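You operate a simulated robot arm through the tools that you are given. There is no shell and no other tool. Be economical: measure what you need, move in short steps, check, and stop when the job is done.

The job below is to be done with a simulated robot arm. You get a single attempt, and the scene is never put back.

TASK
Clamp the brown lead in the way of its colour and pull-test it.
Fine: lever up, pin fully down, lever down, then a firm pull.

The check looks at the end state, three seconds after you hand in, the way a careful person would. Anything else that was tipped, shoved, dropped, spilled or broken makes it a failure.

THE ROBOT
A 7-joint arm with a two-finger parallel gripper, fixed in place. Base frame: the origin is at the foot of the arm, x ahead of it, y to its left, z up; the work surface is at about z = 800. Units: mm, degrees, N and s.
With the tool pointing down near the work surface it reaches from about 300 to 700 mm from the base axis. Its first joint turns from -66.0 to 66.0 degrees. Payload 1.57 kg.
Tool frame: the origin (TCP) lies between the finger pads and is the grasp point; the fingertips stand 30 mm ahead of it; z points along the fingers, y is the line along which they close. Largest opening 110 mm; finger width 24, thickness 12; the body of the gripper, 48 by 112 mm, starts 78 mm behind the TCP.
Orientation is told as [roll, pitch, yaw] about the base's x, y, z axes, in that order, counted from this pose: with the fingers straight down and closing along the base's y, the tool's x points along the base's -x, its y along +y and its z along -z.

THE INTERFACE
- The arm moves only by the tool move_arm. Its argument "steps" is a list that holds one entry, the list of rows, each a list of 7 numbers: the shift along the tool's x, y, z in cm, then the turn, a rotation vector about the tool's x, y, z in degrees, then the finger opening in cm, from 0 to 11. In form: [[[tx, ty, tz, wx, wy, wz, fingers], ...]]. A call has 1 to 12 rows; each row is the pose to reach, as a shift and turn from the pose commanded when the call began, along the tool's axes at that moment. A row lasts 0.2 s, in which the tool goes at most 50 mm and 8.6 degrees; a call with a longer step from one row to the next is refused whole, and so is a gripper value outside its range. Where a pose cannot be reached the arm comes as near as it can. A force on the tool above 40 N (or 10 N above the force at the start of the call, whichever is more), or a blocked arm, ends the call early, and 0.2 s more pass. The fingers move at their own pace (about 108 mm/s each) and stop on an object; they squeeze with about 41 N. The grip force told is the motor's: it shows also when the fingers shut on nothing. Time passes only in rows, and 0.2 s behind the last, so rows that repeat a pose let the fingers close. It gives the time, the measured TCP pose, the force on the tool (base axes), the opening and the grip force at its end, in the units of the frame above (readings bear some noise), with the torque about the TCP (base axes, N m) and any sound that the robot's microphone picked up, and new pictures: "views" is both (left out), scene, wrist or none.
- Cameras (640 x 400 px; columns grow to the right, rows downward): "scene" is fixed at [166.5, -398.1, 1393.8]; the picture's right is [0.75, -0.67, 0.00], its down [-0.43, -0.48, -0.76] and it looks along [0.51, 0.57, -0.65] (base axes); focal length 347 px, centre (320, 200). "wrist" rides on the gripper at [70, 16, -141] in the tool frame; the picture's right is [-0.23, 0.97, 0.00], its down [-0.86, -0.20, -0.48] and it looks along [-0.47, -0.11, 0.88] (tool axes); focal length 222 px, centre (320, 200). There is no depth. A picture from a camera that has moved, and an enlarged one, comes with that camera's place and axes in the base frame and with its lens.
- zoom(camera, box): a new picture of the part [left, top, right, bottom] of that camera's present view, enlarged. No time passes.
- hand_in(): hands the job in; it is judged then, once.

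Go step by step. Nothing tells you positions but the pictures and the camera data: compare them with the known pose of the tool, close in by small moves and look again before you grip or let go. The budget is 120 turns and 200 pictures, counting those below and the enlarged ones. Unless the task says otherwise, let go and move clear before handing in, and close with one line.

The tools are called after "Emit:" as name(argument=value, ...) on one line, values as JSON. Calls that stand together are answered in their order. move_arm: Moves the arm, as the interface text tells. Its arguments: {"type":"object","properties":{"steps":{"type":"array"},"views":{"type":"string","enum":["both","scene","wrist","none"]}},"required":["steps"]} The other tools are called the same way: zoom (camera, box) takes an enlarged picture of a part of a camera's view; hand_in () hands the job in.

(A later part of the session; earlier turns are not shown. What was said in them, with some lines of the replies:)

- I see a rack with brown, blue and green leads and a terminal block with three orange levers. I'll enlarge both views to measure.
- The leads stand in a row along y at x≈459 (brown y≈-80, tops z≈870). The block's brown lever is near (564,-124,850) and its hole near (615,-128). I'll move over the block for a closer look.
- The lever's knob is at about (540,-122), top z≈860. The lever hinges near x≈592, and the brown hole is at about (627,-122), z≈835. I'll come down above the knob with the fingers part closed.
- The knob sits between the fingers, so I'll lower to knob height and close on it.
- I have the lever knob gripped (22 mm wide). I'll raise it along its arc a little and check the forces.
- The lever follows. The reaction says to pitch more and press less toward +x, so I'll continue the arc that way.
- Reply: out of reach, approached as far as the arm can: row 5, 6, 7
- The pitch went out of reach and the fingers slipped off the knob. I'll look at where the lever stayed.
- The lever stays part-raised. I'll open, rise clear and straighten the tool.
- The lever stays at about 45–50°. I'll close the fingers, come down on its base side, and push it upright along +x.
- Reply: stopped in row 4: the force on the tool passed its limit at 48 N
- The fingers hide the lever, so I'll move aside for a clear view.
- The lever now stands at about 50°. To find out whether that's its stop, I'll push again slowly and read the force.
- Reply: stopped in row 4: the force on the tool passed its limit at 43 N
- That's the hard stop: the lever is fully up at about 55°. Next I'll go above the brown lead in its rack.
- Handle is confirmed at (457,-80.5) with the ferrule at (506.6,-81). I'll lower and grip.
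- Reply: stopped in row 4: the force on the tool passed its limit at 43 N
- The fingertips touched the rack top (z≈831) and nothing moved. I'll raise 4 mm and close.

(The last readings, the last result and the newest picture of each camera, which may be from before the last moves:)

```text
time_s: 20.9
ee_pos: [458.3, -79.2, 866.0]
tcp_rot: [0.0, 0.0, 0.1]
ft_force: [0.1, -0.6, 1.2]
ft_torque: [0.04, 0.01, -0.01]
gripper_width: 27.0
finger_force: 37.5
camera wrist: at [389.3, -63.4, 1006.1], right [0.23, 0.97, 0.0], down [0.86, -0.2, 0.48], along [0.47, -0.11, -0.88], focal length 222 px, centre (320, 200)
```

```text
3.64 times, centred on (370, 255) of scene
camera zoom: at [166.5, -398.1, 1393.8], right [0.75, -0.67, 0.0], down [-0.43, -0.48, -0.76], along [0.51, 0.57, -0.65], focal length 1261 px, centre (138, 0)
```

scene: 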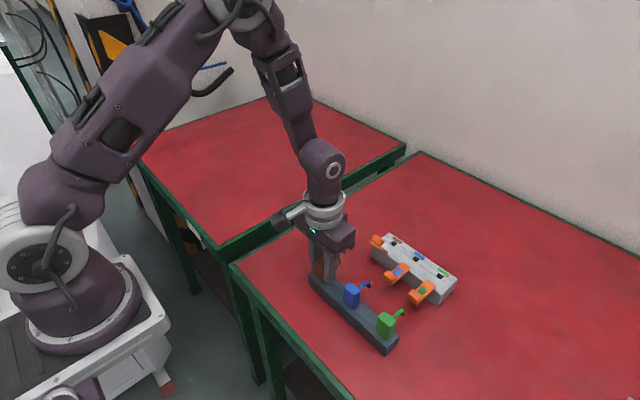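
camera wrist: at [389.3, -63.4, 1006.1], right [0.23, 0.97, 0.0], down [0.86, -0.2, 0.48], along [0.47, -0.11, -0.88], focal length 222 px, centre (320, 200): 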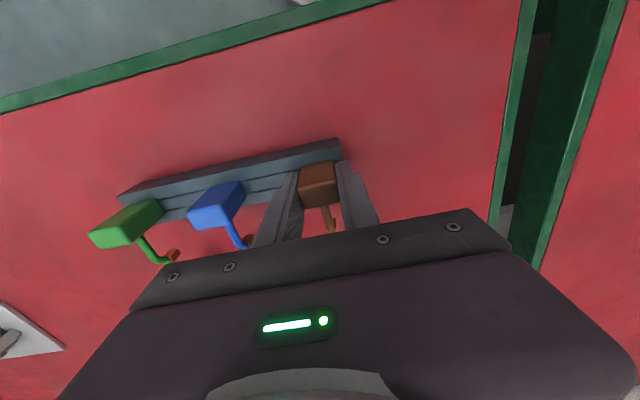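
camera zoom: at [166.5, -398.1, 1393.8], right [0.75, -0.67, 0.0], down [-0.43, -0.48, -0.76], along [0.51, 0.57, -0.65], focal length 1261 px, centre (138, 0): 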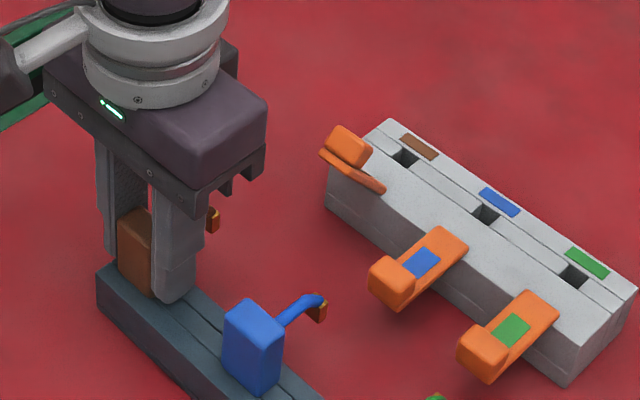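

Gripped at 27 mm. I'll lift straight up.

Emit:
move_arm(steps=[[[0, 0, -0.5, 0, 0, 0, 1.5], [0, 0, -1.5, 0, 0, 0, 1.5], [0, 0, -3, 0, 0, 0, 1.5], [0, 0, -5, 0, 0, 0, 1.5], [0, 0, -7.5, 0, 0, 0, 1.5], [0, 0, -10, 0, 0, 0, 1.5], [0, 0, -10, 0, 0, 0, 1.5]]])

Emit:
zoom(camera="scene", box=[290, 170, 450, 310])

Emit:
zoom(camera="wrist", box=[220, 110, 420, 250])

```text
time_s: 22.5
ee_pos: [458.9, -78.8, 966.4]
tcp_rot: [-0.1, 0.0, 0.2]
ft_force: [0.5, -0.8, 0.1]
ft_torque: [0.0, 0.0, -0.02]
gripper_width: 26.9
finger_force: 37.8
camera wrist: at [389.5, -63.2, 1106.7], right [0.23, 0.97, 0.0], down [0.86, -0.2, 0.48], along [0.47, -0.11, -0.88], focal length 222 px, centre (320, 200)
```

scene: 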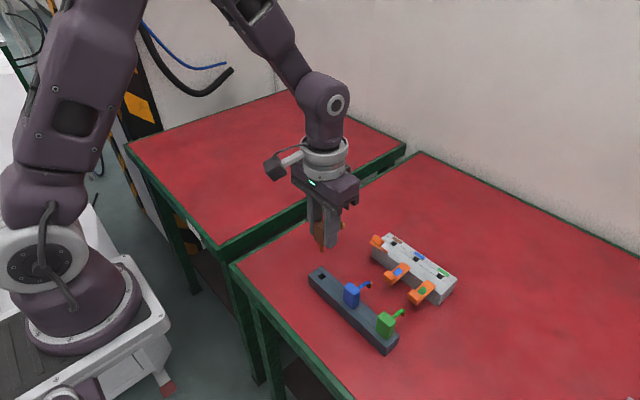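
wrist: 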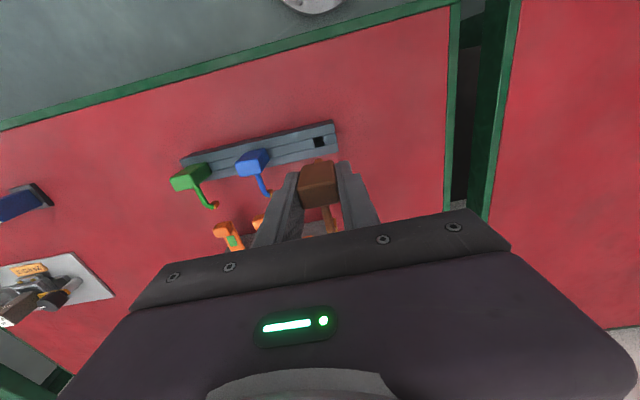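

```text
2.86 times, centred on (370, 240) of scene
camera zoom: at [166.5, -398.1, 1393.8], right [0.75, -0.67, 0.0], down [-0.43, -0.48, -0.76], along [0.51, 0.57, -0.65], focal length 991 px, centre (177, 86)
```

zoom: 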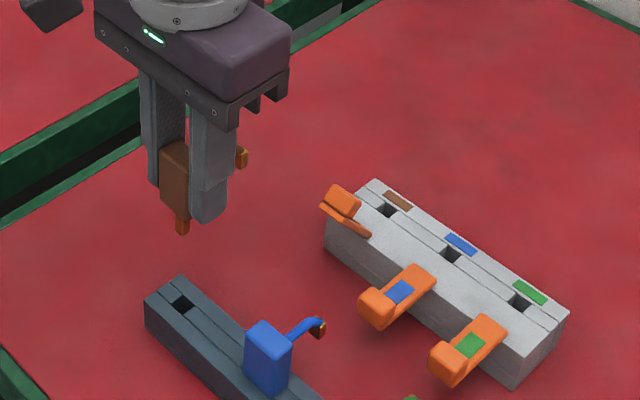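

```text
2.86 times, centred on (320, 180) of wrist
camera zoom: at [389.5, -63.2, 1106.7], right [0.23, 0.97, 0.0], down [0.86, -0.2, 0.48], along [0.47, -0.11, -0.88], focal length 635 px, centre (320, 257)
```

zoom: 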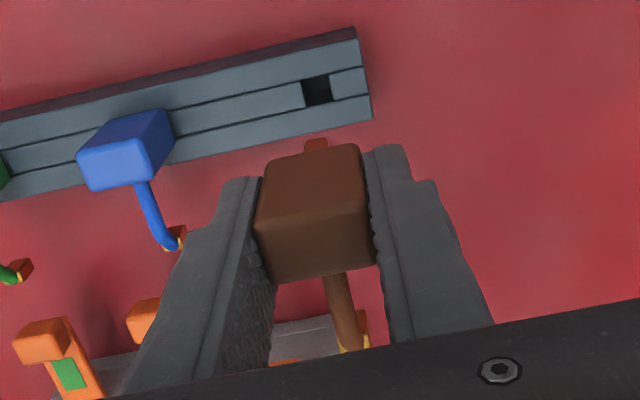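

The lifted lead shows a pin stub directly under the handle; the wire tail only points away. So I can keep this orientation, with the handle straight over the hole and clear of the raised lever. The rack hole gives me an alignment pixel. Next I'll move over the block.

Emit:
move_arm(steps=[[[0, 0, -2, 0, 0, 0, 1.5], [-4, -1, -2, 0, 0, 0, 1.5], [-8, -2, -2, 0, 0, 0, 1.5], [-12, -3, -2, 0, 0, 0, 1.5], [-15.5, -4, -2, 0, 0, 0, 1.5], [-16.9, -4.3, -2, 0, 0, 0.2, 1.5], [-16.9, -4.3, 0, 0, 0, 0.2, 1.5], [-16.9, -4.3, 0, 0, 0, 0.2, 1.5]]])

Emit:
zoom(camera="wrist", box=[220, 70, 420, 210])

Emit:
zoom(camera="scene", box=[340, 170, 480, 290])

```text
time_s: 24.3
ee_pos: [627.4, -121.8, 966.2]
tcp_rot: [-0.1, 0.1, -0.1]
ft_force: [-0.2, -0.2, -0.4]
ft_torque: [0.01, -0.02, 0.01]
gripper_width: 27.0
finger_force: 37.6
camera wrist: at [558.7, -105.9, 1106.3], right [0.23, 0.97, 0.0], down [0.86, -0.2, 0.48], along [0.46, -0.11, -0.88], focal length 222 px, centre (320, 200)
```

scene: 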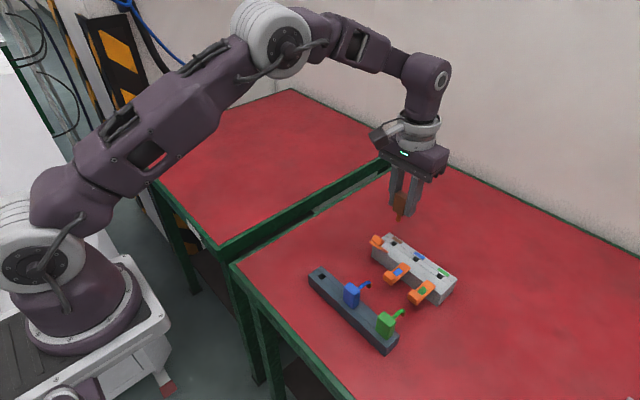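
wrist: 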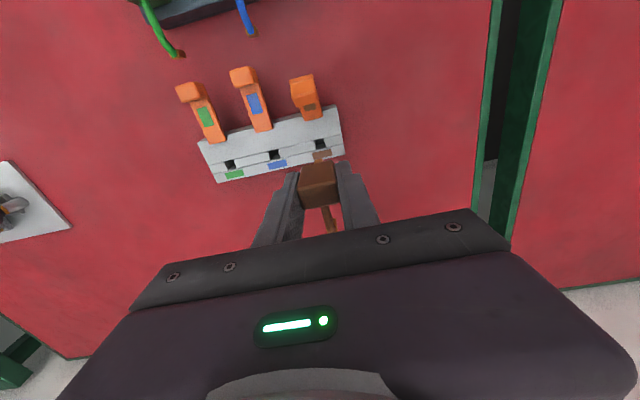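

```text
2.86 times, centred on (320, 140) of wrist
camera zoom: at [558.7, -105.9, 1106.3], right [0.23, 0.97, 0.0], down [0.86, -0.2, 0.48], along [0.46, -0.11, -0.88], focal length 635 px, centre (320, 371)
```

zoom: 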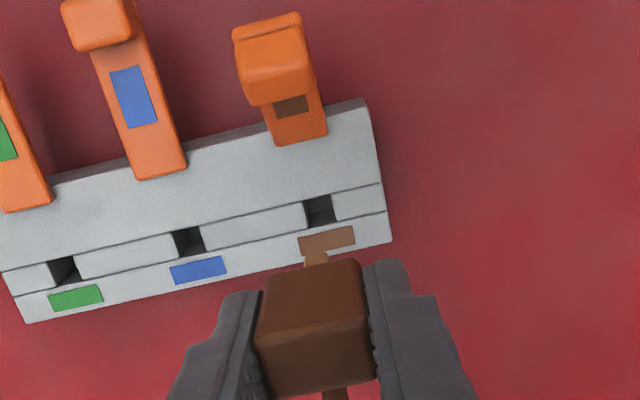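

```text
3.33 times, centred on (410, 230) of scene
camera zoom: at [166.5, -398.1, 1393.8], right [0.75, -0.67, 0.0], down [-0.43, -0.48, -0.76], along [0.51, 0.57, -0.65], focal length 1156 px, centre (20, 100)
```

zoom: 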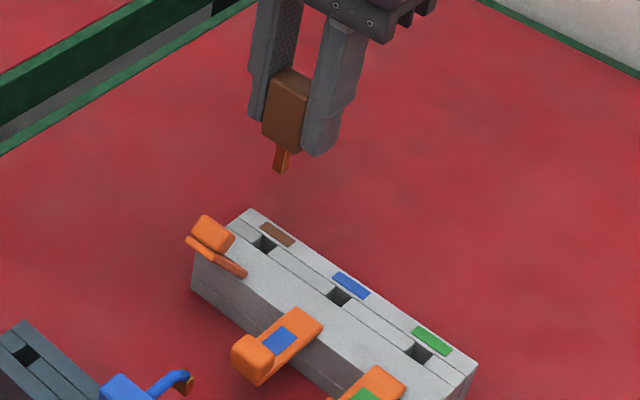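

The hole sits about 1 mm off my alignment pixel. I'll zoom tighter to refine it.

Emit:
zoom(camera="wrist", box=[288, 112, 352, 152])

Emit:
zoom(camera="scene", box=[370, 190, 434, 254])

```text
10.00 times, centred on (320, 132) of wrist
camera zoom: at [558.7, -105.9, 1106.3], right [0.23, 0.97, 0.0], down [0.86, -0.2, 0.48], along [0.46, -0.11, -0.88], focal length 2221 px, centre (320, 880)
```

zoom: 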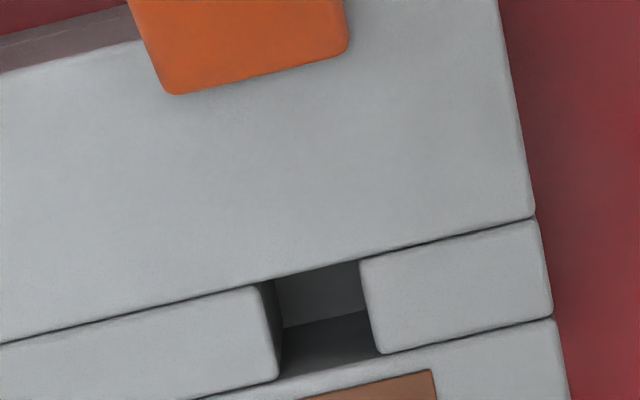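

```text
6.25 times, centred on (402, 222) of scene
camera zoom: at [166.5, -398.1, 1393.8], right [0.75, -0.67, 0.0], down [-0.43, -0.48, -0.76], along [0.51, 0.57, -0.65], focal length 2168 px, centre (-192, 62)
```

zoom: 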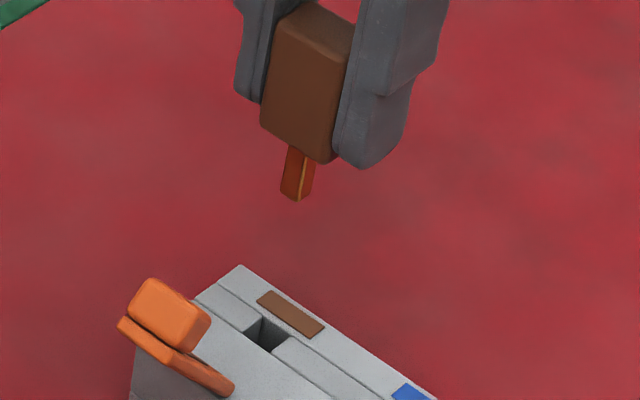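

Emit:
move_arm(steps=[[[-0.12, 0.09, 2, 0, 0, 0, 1.5], [-0.12, 0.09, 4, 0, 0, 0, 1.5], [-0.12, 0.09, 6, 0, 0, 0, 1.5], [-0.12, 0.09, 6.5, 0, 0, 0, 1.5], [-0.12, 0.09, 6.5, 0, 0, 0, 1.5]]])

Emit:
zoom(camera="scene", box=[365, 195, 445, 265])

Emit:
zoom(camera="wrist", box=[260, 120, 380, 200])

```text
time_s: 25.5
ee_pos: [627.3, -121.5, 900.9]
tcp_rot: [-0.1, 0.2, -0.1]
ft_force: [0.7, -0.8, -0.1]
ft_torque: [-0.01, 0.01, -0.02]
gripper_width: 26.9
finger_force: 37.9
camera wrist: at [559.4, -105.0, 1041.0], right [0.23, 0.97, 0.0], down [0.86, -0.2, 0.48], along [0.46, -0.11, -0.88], focal length 222 px, centre (320, 200)
```

scene: 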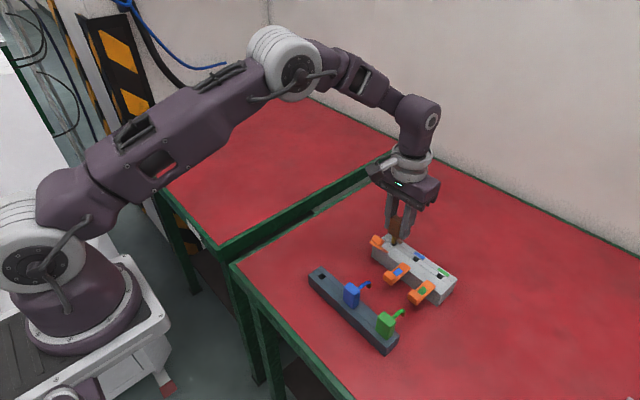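
wrist: 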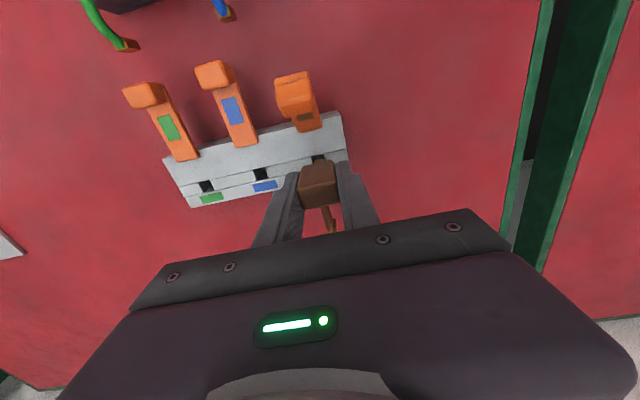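

```text
5.71 times, centred on (405, 230) of scene
camera zoom: at [166.5, -398.1, 1393.8], right [0.75, -0.67, 0.0], down [-0.43, -0.48, -0.76], along [0.51, 0.57, -0.65], focal length 1982 px, centre (-166, 29)
```

zoom: 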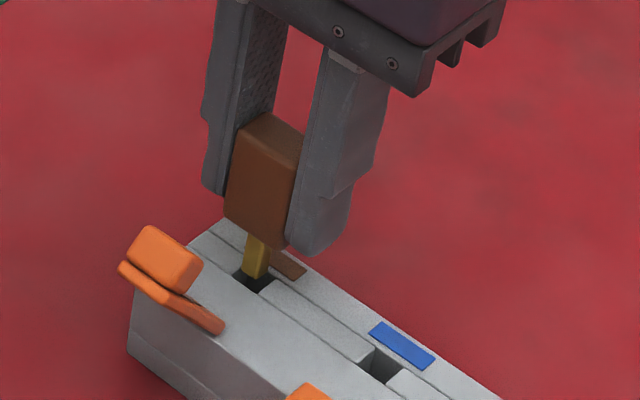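

```text
5.00 times, centred on (320, 160) of wrist
camera zoom: at [559.4, -105.0, 1041.0], right [0.23, 0.97, 0.0], down [0.86, -0.2, 0.48], along [0.46, -0.11, -0.88], focal length 1111 px, centre (320, 400)
```

zoom: 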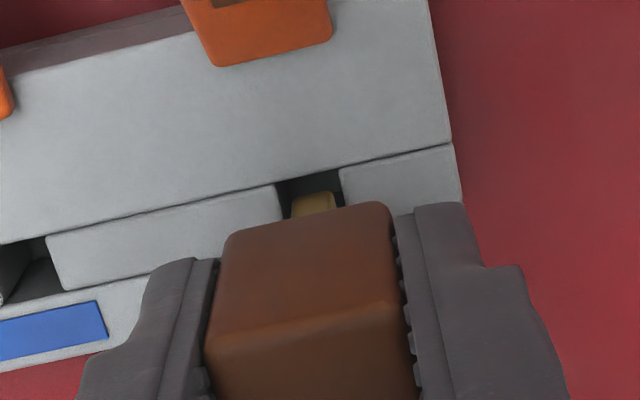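

The pin is centred at the hole mouth, so I'll lower gently.

Emit:
move_arm(steps=[[[0, 0, 0.6, 0, 0, 0, 1.5], [0, 0, 1.2, 0, 0, 0, 1.5], [0, 0, 1.8, 0, 0, 0, 1.5], [0, 0, 2.3, 0, 0, 0, 1.5], [0, 0, 2.7, 0, 0, 0, 1.5], [0, 0, 2.7, 0, 0, 0, 1.5]]])

Emit:
zoom(camera="scene", box=[365, 195, 445, 265])

```text
time_s: 26.9
ee_pos: [628.3, -121.5, 873.3]
tcp_rot: [0.0, -0.1, 0.0]
ft_force: [-0.5, -0.5, 0.2]
ft_torque: [-0.01, -0.01, -0.04]
gripper_width: 26.8
finger_force: 37.9
camera wrist: at [559.7, -104.9, 1014.2], right [0.23, 0.97, 0.0], down [0.86, -0.2, 0.48], along [0.47, -0.11, -0.88], focal length 222 px, centre (320, 200)
```

scene: 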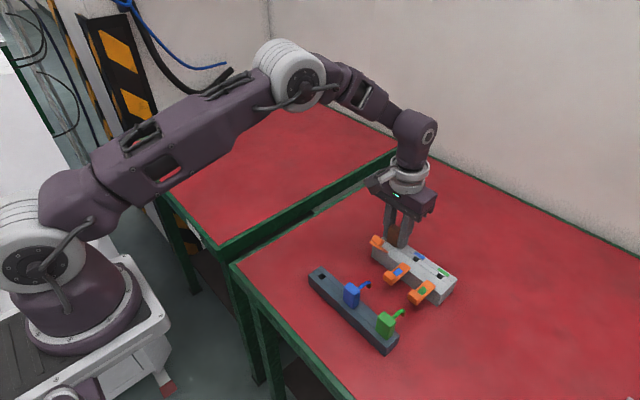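
wrist: 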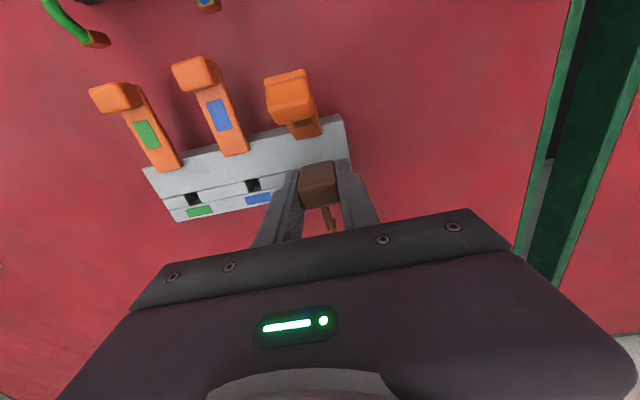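

```text
5.71 times, centred on (405, 230) of scene
camera zoom: at [166.5, -398.1, 1393.8], right [0.75, -0.67, 0.0], down [-0.43, -0.48, -0.76], along [0.51, 0.57, -0.65], focal length 1982 px, centre (-166, 29)
```

zoom: 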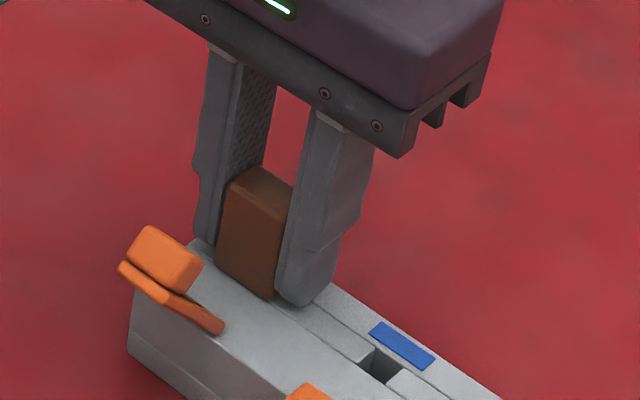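

It slides in freely, with the handle bottom just above the block. I'll press on until it seats.

Emit:
move_arm(steps=[[[0, 0, 0.15, 0, 0, 0, 1.5], [0, 0, 0.3, 0, 0, 0, 1.5], [0, 0, 0.45, 0, 0, 0, 1.5], [0, 0, 0.6, 0, 0, 0, 1.5], [0, 0, 0.6, 0, 0, 0, 1.5]]], views="none")

Emit:
zoom(camera="scene", box=[365, 195, 445, 265])

```text
time_s: 27.9
ee_pos: [630.8, -121.5, 870.5]
tcp_rot: [-0.2, -0.3, -0.1]
ft_force: [-0.9, 0.0, 4.6]
ft_torque: [0.07, -0.04, -0.01]
gripper_width: 27.1
finger_force: 37.3
stopped in row 5: the force on the tool passed its limit at 44 N (the readings are from after the stop); the commanded pose is now the measured one
```

```text
5.71 times, centred on (405, 230) of scene
camera zoom: at [166.4, -398.1, 1393.8], right [0.75, -0.67, 0.0], down [-0.43, -0.48, -0.76], along [0.51, 0.57, -0.65], focal length 1982 px, centre (-166, 29)
```

zoom: 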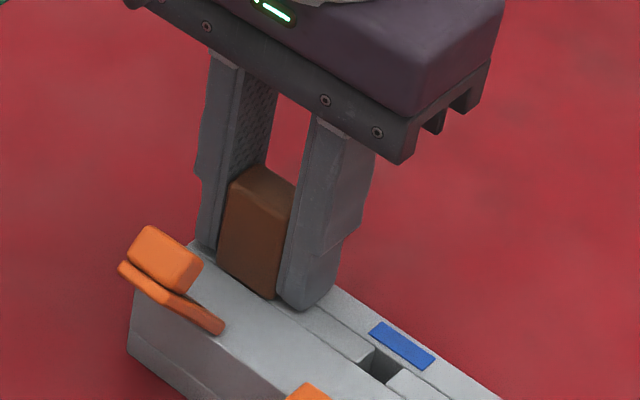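

Seated: hard contact at TCP z≈870, and the block hasn't moved. I'll release and rise.

Emit:
move_arm(steps=[[[0, 0, 0, 0, 0, 0, 3.2], [0, 0, 0, 0, 0, 0, 4.5], [0, 0, 0, 0, 0, 0, 4.5], [0, 0, -3, 0, 0.3, 0, 4.5], [0, 0, -7, 0, 0.3, 0, 4.5], [0, 0, -11, 0, 0.3, 0, 4.5], [0, 0, -11, 0, 0.3, 0, 4.5]]])

Emit:
zoom(camera="scene", box=[355, 205, 435, 275])

Emit:
zoom(camera="wrist", box=[220, 70, 420, 230])

```text
time_s: 29.5
ee_pos: [629.1, -120.3, 980.5]
tcp_rot: [-0.2, 0.2, -0.1]
ft_force: [-0.4, 0.0, -1.0]
ft_torque: [-0.03, 0.0, 0.02]
gripper_width: 45.0
finger_force: 0.1
camera wrist: at [560.5, -104.0, 1120.5], right [0.23, 0.97, 0.0], down [0.86, -0.2, 0.48], along [0.46, -0.11, -0.88], focal length 222 px, centre (320, 200)
```

scene: 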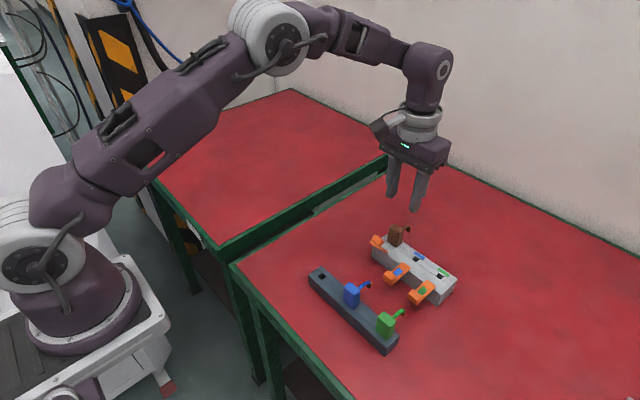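
wrist: 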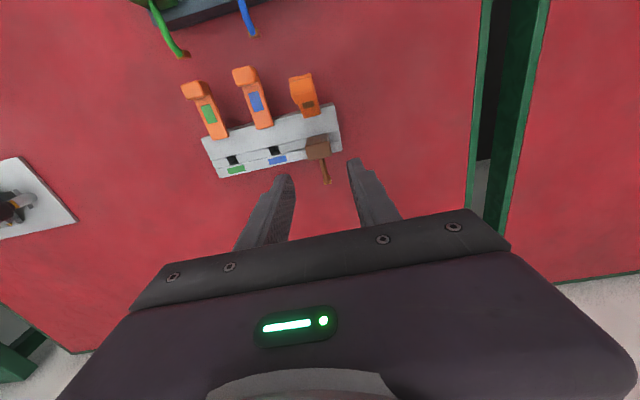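

```text
5.71 times, centred on (395, 240) of scene
camera zoom: at [166.5, -398.1, 1393.8], right [0.75, -0.67, 0.0], down [-0.43, -0.48, -0.76], along [0.51, 0.57, -0.65], focal length 1982 px, centre (-109, -29)
```

zoom: 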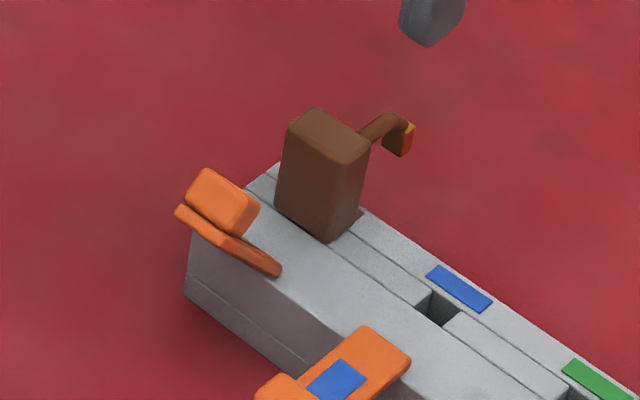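

```text
2.50 times, centred on (320, 150) of wrist
camera zoom: at [560.5, -104.0, 1120.5], right [0.23, 0.97, 0.0], down [0.86, -0.2, 0.48], along [0.46, -0.11, -0.88], focal length 555 px, centre (320, 325)
```

zoom: 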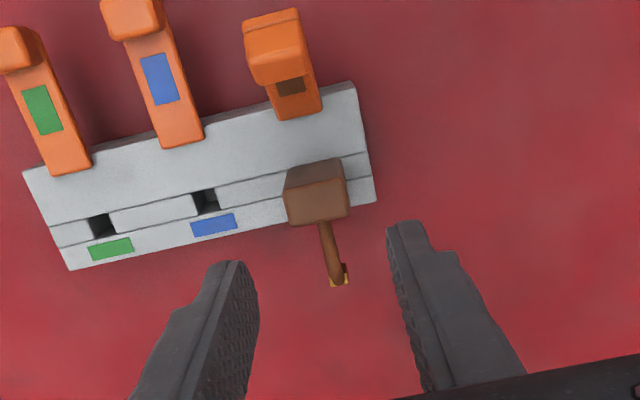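

The lead sits flush in the brown port with the tail pointing away. Next I'll close the fingers and press the raised lever down from above.

Emit:
move_arm(steps=[[[2, -0.1, 0, 0, 0, 0, 2], [4.5, -0.1, 0, 0, 0, 0, 0], [6.4, -0.1, 0, 0, 0, 0, 0], [6.4, -0.1, 2, 0, 0, 0, 0], [6.4, -0.1, 3, 0, 0, 0, 0], [6.4, -0.1, 4, 0, 0, 0, 0], [6.4, -0.1, 4.5, 0, 0, 0, 0]]])

Emit:
zoom(camera="scene", box=[355, 205, 435, 275])

```text
time_s: 31.1
ee_pos: [564.9, -122.1, 934.8]
tcp_rot: [-0.1, 0.1, -0.1]
ft_force: [-0.1, -0.8, -0.2]
ft_torque: [-0.02, 0.01, 0.01]
gripper_width: 0.2
finger_force: 21.7
camera wrist: at [496.8, -105.2, 1075.5], right [0.23, 0.97, 0.0], down [0.86, -0.2, 0.48], along [0.46, -0.11, -0.88], focal length 222 px, centre (320, 200)
```

scene: 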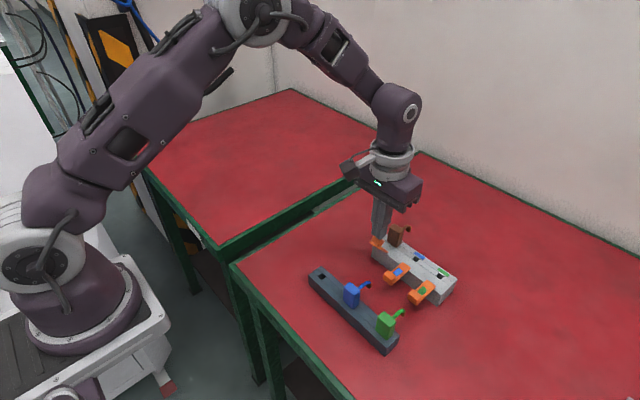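
wrist: 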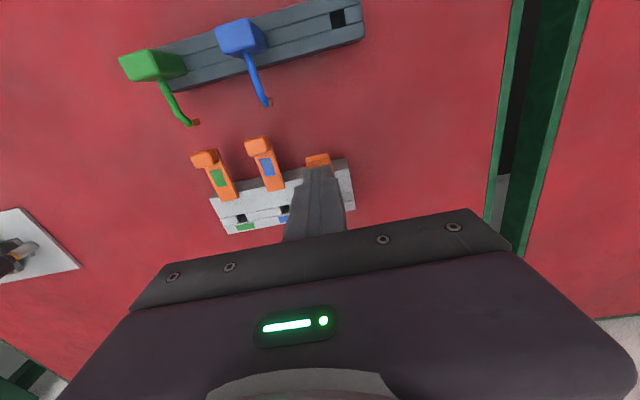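

```text
5.71 times, centred on (395, 240) of scene
camera zoom: at [166.5, -398.1, 1393.8], right [0.75, -0.67, 0.0], down [-0.43, -0.48, -0.76], along [0.51, 0.57, -0.65], focal length 1982 px, centre (-109, -29)
```

zoom: 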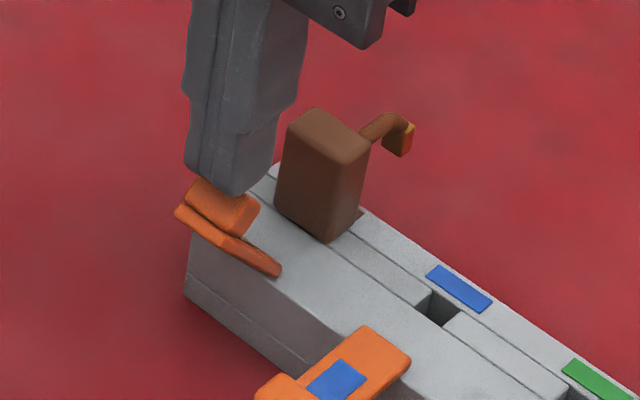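

Emit:
move_arm(steps=[[[0.0, 0, 0.5, 0, 0, 0, 0], [0.2, 0, 1.0, 0, 0, 0, 0], [0.5, 0, 1.4, 0, 0, 0, 0], [0.8, 0, 1.8, 0, 0, 0, 0], [1.1, 0, 2.2, 0, 0, 0, 0], [1.4, 0, 2.6, 0, 0, 0, 0], [1.6, 0, 3.0, 0, 0, 0, 0], [1.8, 0, 3.4, 0, 0, 0, 0]]])

Emit:
zoom(camera="scene", box=[355, 205, 435, 275])

```text
time_s: 31.6
ee_pos: [563.9, -121.4, 930.8]
tcp_rot: [-0.2, 0.4, -0.1]
ft_force: [-6.3, 1.5, 14.2]
ft_torque: [0.11, 0.2, 0.06]
gripper_width: 0.0
finger_force: 20.9
stopped in row 2: the force on the tool passed its limit at 50 N (the readings are from after the stop); the commanded pose is now the measured one
camera wrist: at [495.1, -105.3, 1071.7], right [0.23, 0.97, 0.0], down [0.86, -0.2, 0.48], along [0.46, -0.11, -0.88], focal length 222 px, centre (320, 200)
```

scene: 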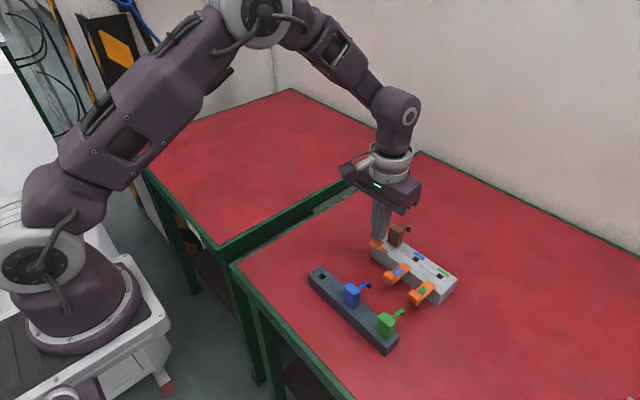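
wrist: 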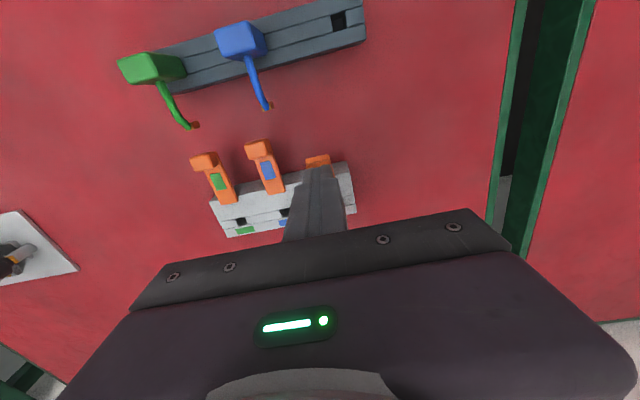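

```text
5.71 times, centred on (395, 240) of scene
camera zoom: at [166.1, -398.0, 1393.9], right [0.75, -0.67, 0.0], down [-0.43, -0.48, -0.76], along [0.51, 0.57, -0.65], focal length 1982 px, centre (-109, -29)
```

zoom: 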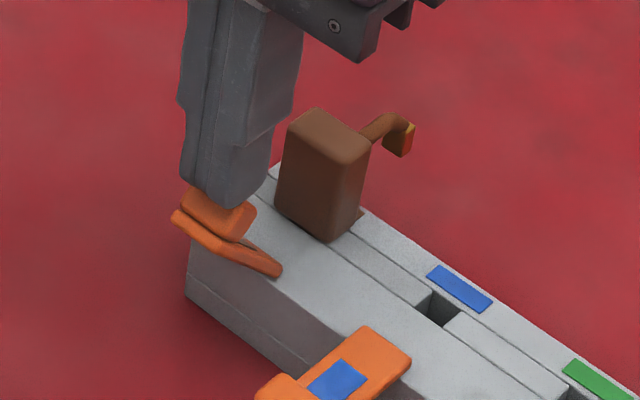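

The lever started down, but pressing vertically has poor leverage. I'll reposition on its +x side and sweep toward −x.

Emit:
move_arm(steps=[[[0, 0, -1, 0, 0, 0, 0], [-2.4, 0, -1, 0, 0, 0, 0], [-2.4, 0, 0.4, 0, 0, 0, 0], [-2.4, 0, 1.4, 0, 0, 0, 0], [-2.4, 0, 1.4, 0, 0, 0, 0]]])

Emit:
zoom(camera="scene", box=[355, 205, 435, 275])

```text
time_s: 32.8
ee_pos: [587.6, -122.1, 915.3]
tcp_rot: [-0.1, 0.4, -0.1]
ft_force: [-0.1, 0.0, 0.0]
ft_torque: [-0.04, -0.01, -0.02]
gripper_width: 0.0
finger_force: 21.4
camera wrist: at [519.2, -105.6, 1056.6], right [0.23, 0.97, 0.0], down [0.86, -0.2, 0.47], along [0.46, -0.11, -0.88], focal length 222 px, centre (320, 200)
```

scene: 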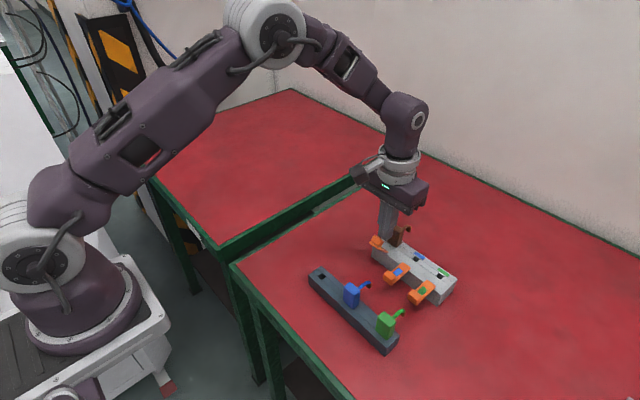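
wrist: 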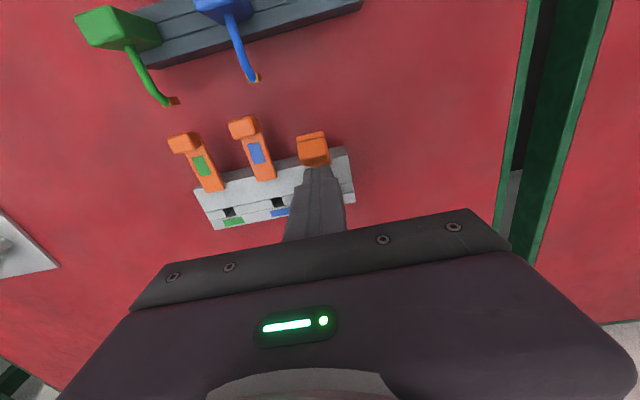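

```text
5.71 times, centred on (395, 240) of scene
camera zoom: at [166.5, -398.1, 1393.8], right [0.75, -0.67, 0.0], down [-0.43, -0.48, -0.76], along [0.51, 0.57, -0.65], focal length 1982 px, centre (-109, -29)
```

zoom: 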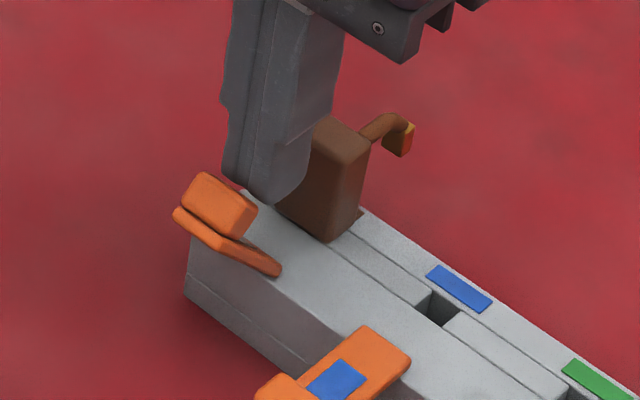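

Emit:
move_arm(steps=[[[0.4, 0, 0, 0, 0, 0, 0], [0.8, 0, 0.1, 0, 0, 0, 0], [1.1, 0, 0.2, 0, 0, 0, 0], [1.4, 0, 0.4, 0, 0, 0, 0], [1.7, 0, 0.6, 0, 0, 0, 0], [2.0, 0, 0.8, 0, 0, 0, 0], [2.3, 0, 1.0, 0, 0, 0, 0], [2.6, 0, 1.2, 0, 0, 0, 0]]])

Emit:
zoom(camera="scene", box=[355, 205, 435, 275])

```text
time_s: 34.6
ee_pos: [561.7, -121.9, 903.4]
tcp_rot: [-0.1, 0.3, -0.1]
ft_force: [0.4, -0.1, 0.8]
ft_torque: [0.01, -0.03, 0.01]
gripper_width: 0.0
finger_force: 21.8
camera wrist: at [493.2, -105.4, 1044.9], right [0.23, 0.97, 0.0], down [0.86, -0.2, 0.47], along [0.46, -0.11, -0.88], focal length 222 px, centre (320, 200)
```

scene: 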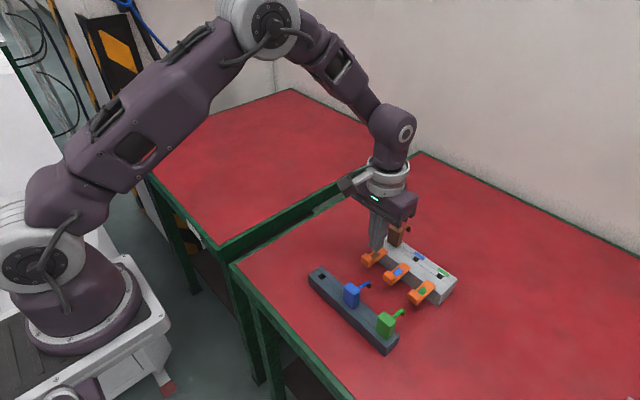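
wrist: 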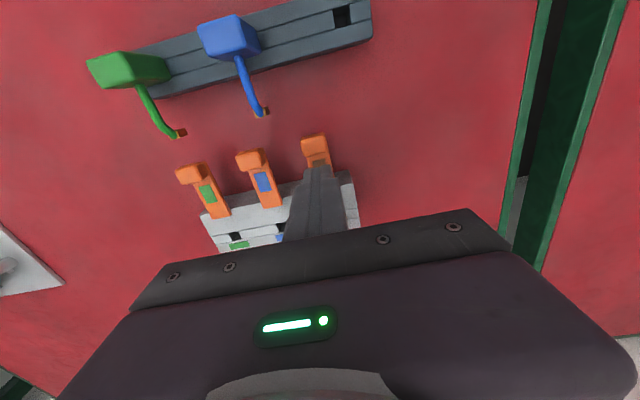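

```text
5.71 times, centred on (395, 240) of scene
camera zoom: at [166.5, -398.1, 1393.8], right [0.75, -0.67, 0.0], down [-0.43, -0.48, -0.76], along [0.51, 0.57, -0.65], focal length 1982 px, centre (-109, -29)
```

zoom: 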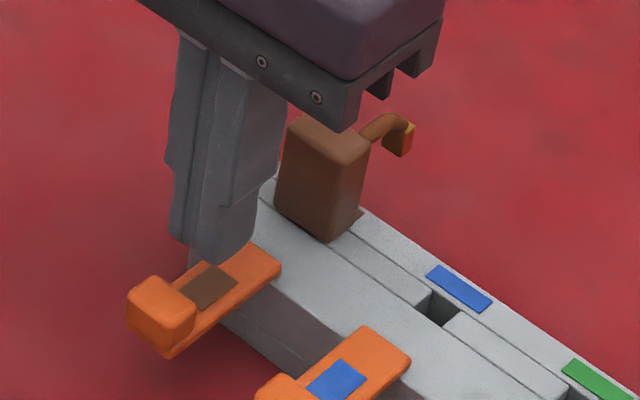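

The lever swung down. I'll press on the knob from above to make sure it's fully down.

Emit:
move_arm(steps=[[[0, 0, -1, 0, 0, 0, 0], [2.1, 0, -1, 0, 0, 0, 0], [2.1, 0, 0.3, 0, 0, 0, 0], [2.1, 0, 0.8, 0, 0, 0, 0], [2.1, 0, 1.1, 0, 0, 0, 0], [2.1, 0, 1.4, 0, 0, 0, 0], [2.1, 0, 1.6, 0, 0, 0, 0], [2.1, 0, 1.8, 0, 0, 0, 0]]], views="none")

Emit:
zoom(camera="scene", box=[355, 205, 435, 275])

```text
time_s: 36.2
ee_pos: [539.7, -122.6, 891.7]
tcp_rot: [-0.2, 0.2, 0.0]
ft_force: [-7.5, 3.4, 18.8]
ft_torque: [0.17, 0.11, 0.02]
gripper_width: 0.1
finger_force: 21.2
stopped in row 7: the force on the tool passed its limit at 45 N (the readings are from after the stop); the commanded pose is now the measured one
```

```text
5.71 times, centred on (395, 240) of scene
camera zoom: at [166.0, -397.9, 1393.9], right [0.75, -0.67, 0.0], down [-0.43, -0.48, -0.76], along [0.51, 0.57, -0.65], focal length 1982 px, centre (-109, -29)
```

zoom: 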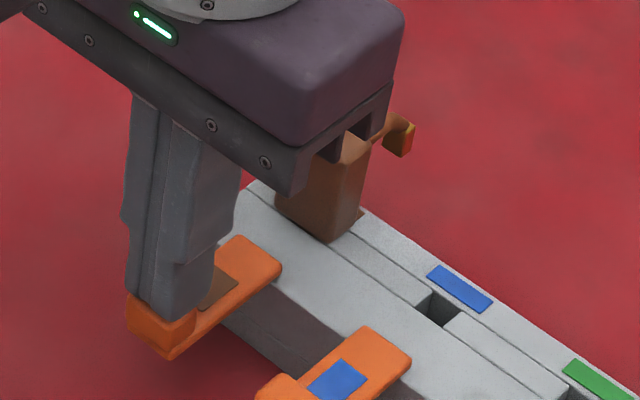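

The lever is down at its stop under 45 N. Next I'll go back over the lead for the pull test.

Emit:
move_arm(steps=[[[0, 0, -2, 0, 0, 0, 0], [0, 0, -6, 0, 0, 0, 0], [-3, 0, -8, 0, 0, 0, 2], [-6, 0.05, -8, 0, 0, 0, 4.5], [-8.85, 0.1, -8, 0, 0, 0, 4.5], [-8.85, 0.1, -8, 0, 0, 0, 4.5]]])

Emit:
zoom(camera="scene", box=[355, 205, 435, 275])

Emit:
zoom(camera="wrist", box=[220, 70, 420, 230])

```text
time_s: 37.6
ee_pos: [630.1, -121.5, 969.7]
tcp_rot: [-0.1, 0.3, -0.1]
ft_force: [0.5, 0.1, 0.3]
ft_torque: [0.0, 0.02, -0.02]
gripper_width: 45.0
finger_force: 0.1
camera wrist: at [561.3, -105.1, 1111.0], right [0.23, 0.97, 0.0], down [0.86, -0.2, 0.47], along [0.46, -0.11, -0.88], focal length 222 px, centre (320, 200)
```

scene: 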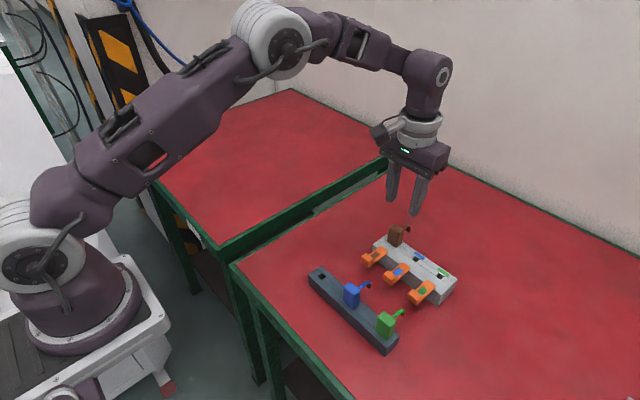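
wrist: 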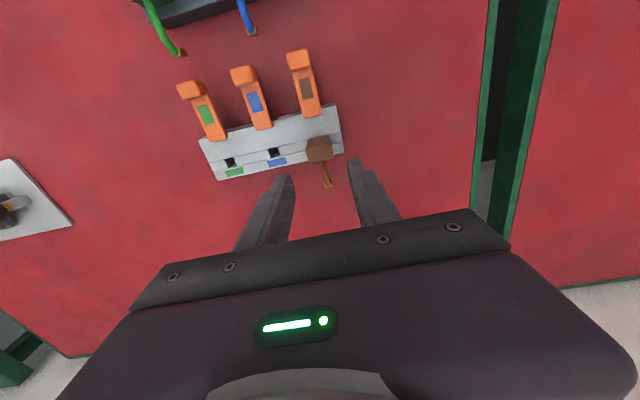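

```text
5.71 times, centred on (395, 240) of scene
camera zoom: at [166.5, -398.1, 1393.8], right [0.75, -0.67, 0.0], down [-0.43, -0.48, -0.76], along [0.51, 0.57, -0.65], focal length 1982 px, centre (-109, -29)
```

zoom: 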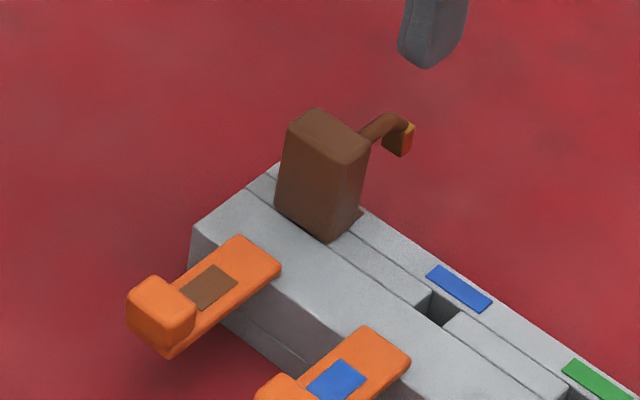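

```text
2.50 times, centred on (320, 150) of wrist
camera zoom: at [561.3, -105.1, 1111.0], right [0.23, 0.97, 0.0], down [0.86, -0.2, 0.47], along [0.46, -0.11, -0.88], focal length 555 px, centre (320, 325)
```

zoom: 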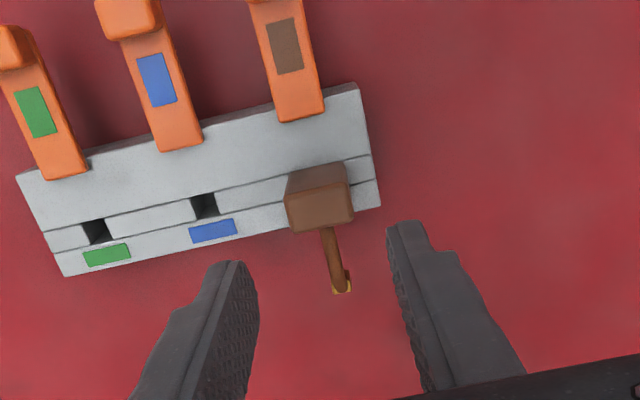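

The brown lever is flat like the others and the lead is unmoved. I'll descend and grip for the pull.

Emit:
move_arm(steps=[[[0.1, 0, 3.5, 0, 0, 0, 4.5], [0.1, 0, 7, 0, 0, 0, 4.5], [0.1, 0, 9, 0, 0, 0, 4.5], [0.1, 0, 9.6, 0, 0, 0, 4.5], [0.1, 0, 9.6, 0, 0, 0, 3.5], [0.1, 0, 9.6, 0, 0, 0, 2.5], [0.1, 0, 9.6, 0, 0, 0, 1.5], [0.1, 0, 9.6, 0, 0, 0, 1.5]]], views="none")

```text
time_s: 39.4
ee_pos: [628.2, -122.8, 875.4]
tcp_rot: [-0.1, 0.2, -0.2]
ft_force: [2.1, 3.8, -0.9]
ft_torque: [0.24, -0.08, -0.02]
gripper_width: 27.3
finger_force: 37.9
```

Emit:
move_arm(steps=[[[0, 0.05, -0.05, 0, 0, 0, 1.5], [0, 0.05, -0.1, 0, 0, 0, 1.5], [0, 0.05, -0.15, 0, 0, 0, 1.5], [0, 0.05, -0.2, 0, 0, 0, 1.5], [0, 0.05, -0.2, 0, 0, 0, 1.5]]], views="none")

Emit:
zoom(camera="scene", box=[355, 205, 435, 275])

```text
time_s: 40.6
ee_pos: [628.2, -121.0, 874.8]
tcp_rot: [-0.1, 0.4, -0.1]
ft_force: [4.6, -6.0, -28.0]
ft_torque: [-0.04, -0.11, 0.01]
gripper_width: 27.0
finger_force: 38.0
```

```text
5.71 times, centred on (395, 240) of scene
camera zoom: at [167.2, -398.3, 1393.7], right [0.75, -0.67, 0.0], down [-0.43, -0.48, -0.76], along [0.51, 0.57, -0.65], focal length 1982 px, centre (-109, -29)
```

zoom: 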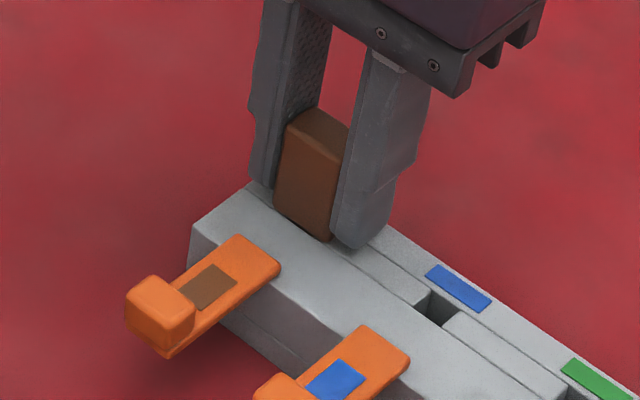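

It held a 28 N pull without moving. I'll pull slightly harder and hold, then relax.

Emit:
move_arm(steps=[[[0, -0.05, -0.05, 0, 0, 0, 1.5], [0, -0.05, -0.06, 0, 0, 0, 1.5], [0, -0.05, -0.06, 0, 0, 0, 1.5], [0, -0.05, -0.06, 0, 0, 0, 1.5], [0, -0.05, -0.06, 0, 0, 0, 1.5]]], views="none")

Emit:
move_arm(steps=[[[0, -0.05, 0.1, 0, 0, 0, 1.5], [0, -0.05, 0.2, 0, 0, 0, 1.5], [0, -0.05, 0.2, 0, 0, 0, 1.5]]], views="none")

```text
time_s: 41.8
ee_pos: [627.2, -121.3, 874.8]
tcp_rot: [-0.1, 0.4, -0.1]
ft_force: [-4.5, -3.7, -26.9]
ft_torque: [-0.01, 0.34, 0.0]
gripper_width: 27.2
finger_force: 37.7
```

```text
time_s: 42.6
ee_pos: [627.7, -121.1, 875.5]
tcp_rot: [-0.2, 0.2, 0.0]
ft_force: [-17.7, 2.9, 8.9]
ft_torque: [0.23, 1.02, 0.01]
gripper_width: 27.1
finger_force: 37.8
```

The pull held. I'll release and move clear.

Emit:
move_arm(steps=[[[0, 0, -0.1, 0, 0, 0, 2.8], [0, 0, -0.1, 0, 0, 0, 3.6], [0, 0, -0.1, 0, 0, 0, 4.5], [0, 0, -3, 0, 0, 0, 4.5], [0, 0, -7, 0, 0, 0, 4.5], [0, 0, -11, 0, 0, 0, 4.5], [3, 3, -14, 0, 0, 0, 4.5], [6, 6, -17, 0, 0, 0, 4.5], [6, 6, -17, 0, 0, 0, 4.5]]])

Emit:
zoom(camera="scene", box=[355, 205, 435, 275])

```text
refused: row 7 steps farther than a row can; nothing moved
```

```text
5.71 times, centred on (395, 240) of scene
camera zoom: at [166.0, -398.0, 1393.9], right [0.75, -0.67, 0.0], down [-0.43, -0.48, -0.76], along [0.51, 0.57, -0.65], focal length 1982 px, centre (-109, -29)
```

zoom: 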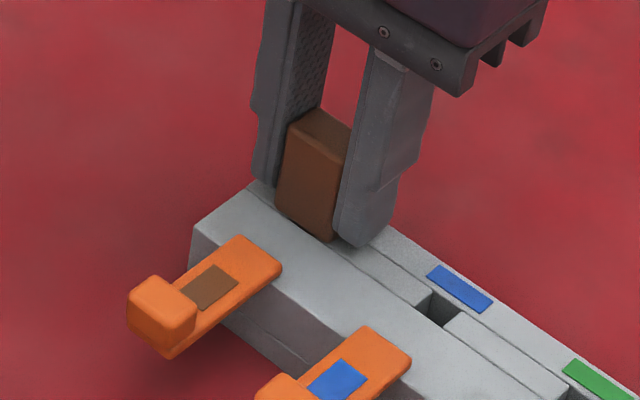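

The call was refused because one step was too long, and nothing moved. I'll repeat it with shorter steps.

Emit:
move_arm(steps=[[[0, 0, -0.1, 0, 0, 0, 2.8], [0, 0, -0.1, 0, 0, 0, 3.6], [0, 0, -0.1, 0, 0, 0, 4.5], [0, 0, -0.1, 0, 0, 0, 4.5], [0, 0, -3, 0, 0, 0, 4.5], [0, 0, -7, 0, 0, 0, 4.5], [0, 0, -11, 0, 0, 0, 4.5], [2, 2, -13, 0, 0, 0, 4.5], [4, 4, -15, 0, 0, 0, 4.5], [6, 6, -17, 0, 0, 0, 4.5], [6, 6, -17, 0, 0, 0, 4.5]]])

Emit:
zoom(camera="scene", box=[355, 205, 435, 275])

```text
time_s: 45.0
ee_pos: [567.8, -61.4, 1046.1]
tcp_rot: [-0.2, 0.4, -0.1]
ft_force: [-0.9, -0.3, -0.2]
ft_torque: [0.01, 0.04, 0.0]
gripper_width: 44.8
finger_force: 0.0
camera wrist: at [499.8, -44.3, 1186.5], right [0.23, 0.97, 0.0], down [0.86, -0.2, 0.48], along [0.46, -0.11, -0.88], focal length 222 px, centre (320, 200)
```

scene: 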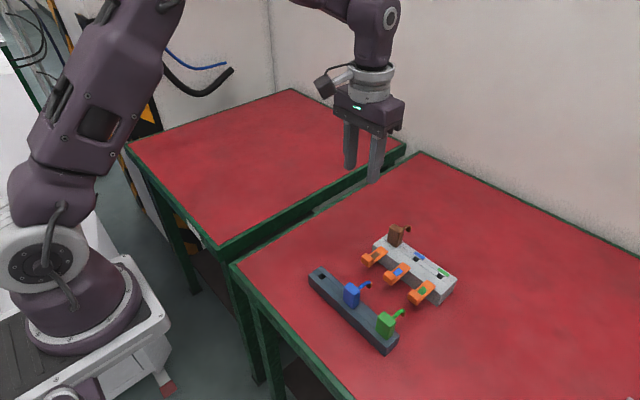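
wrist: 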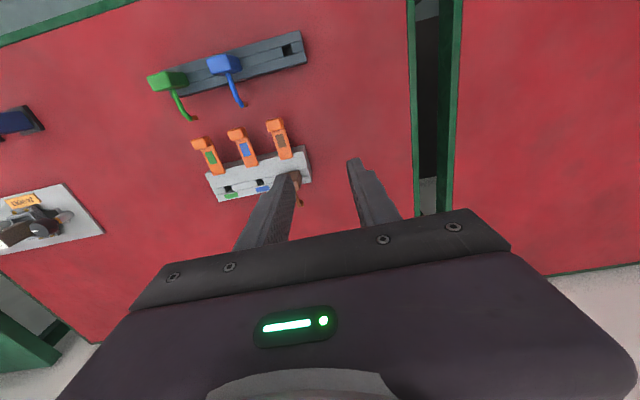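

```text
5.71 times, centred on (395, 240) of scene
camera zoom: at [166.5, -398.1, 1393.8], right [0.75, -0.67, 0.0], down [-0.43, -0.48, -0.76], along [0.51, 0.57, -0.65], focal length 1982 px, centre (-109, -29)
```

zoom: 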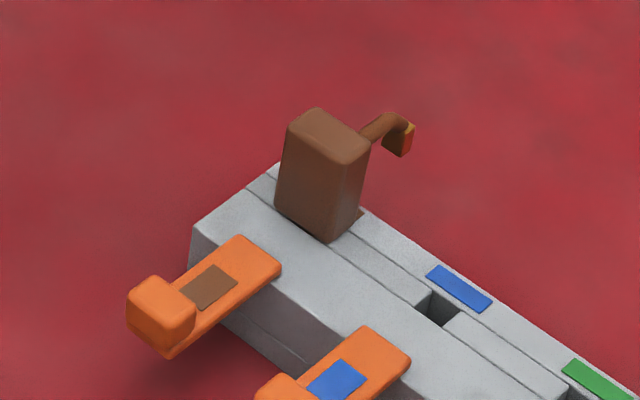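

The lead is fully seated, the brown lever is down, and nothing else has been disturbed. The arm is clear, so I'll hand in.

Emit:
hand_in()

```text
The job is handed in.
```

The brown lead is clamped in the brown way with its pin fully down and its lever closed. It held a pull of about 28 N without moving, and the job is handed in.
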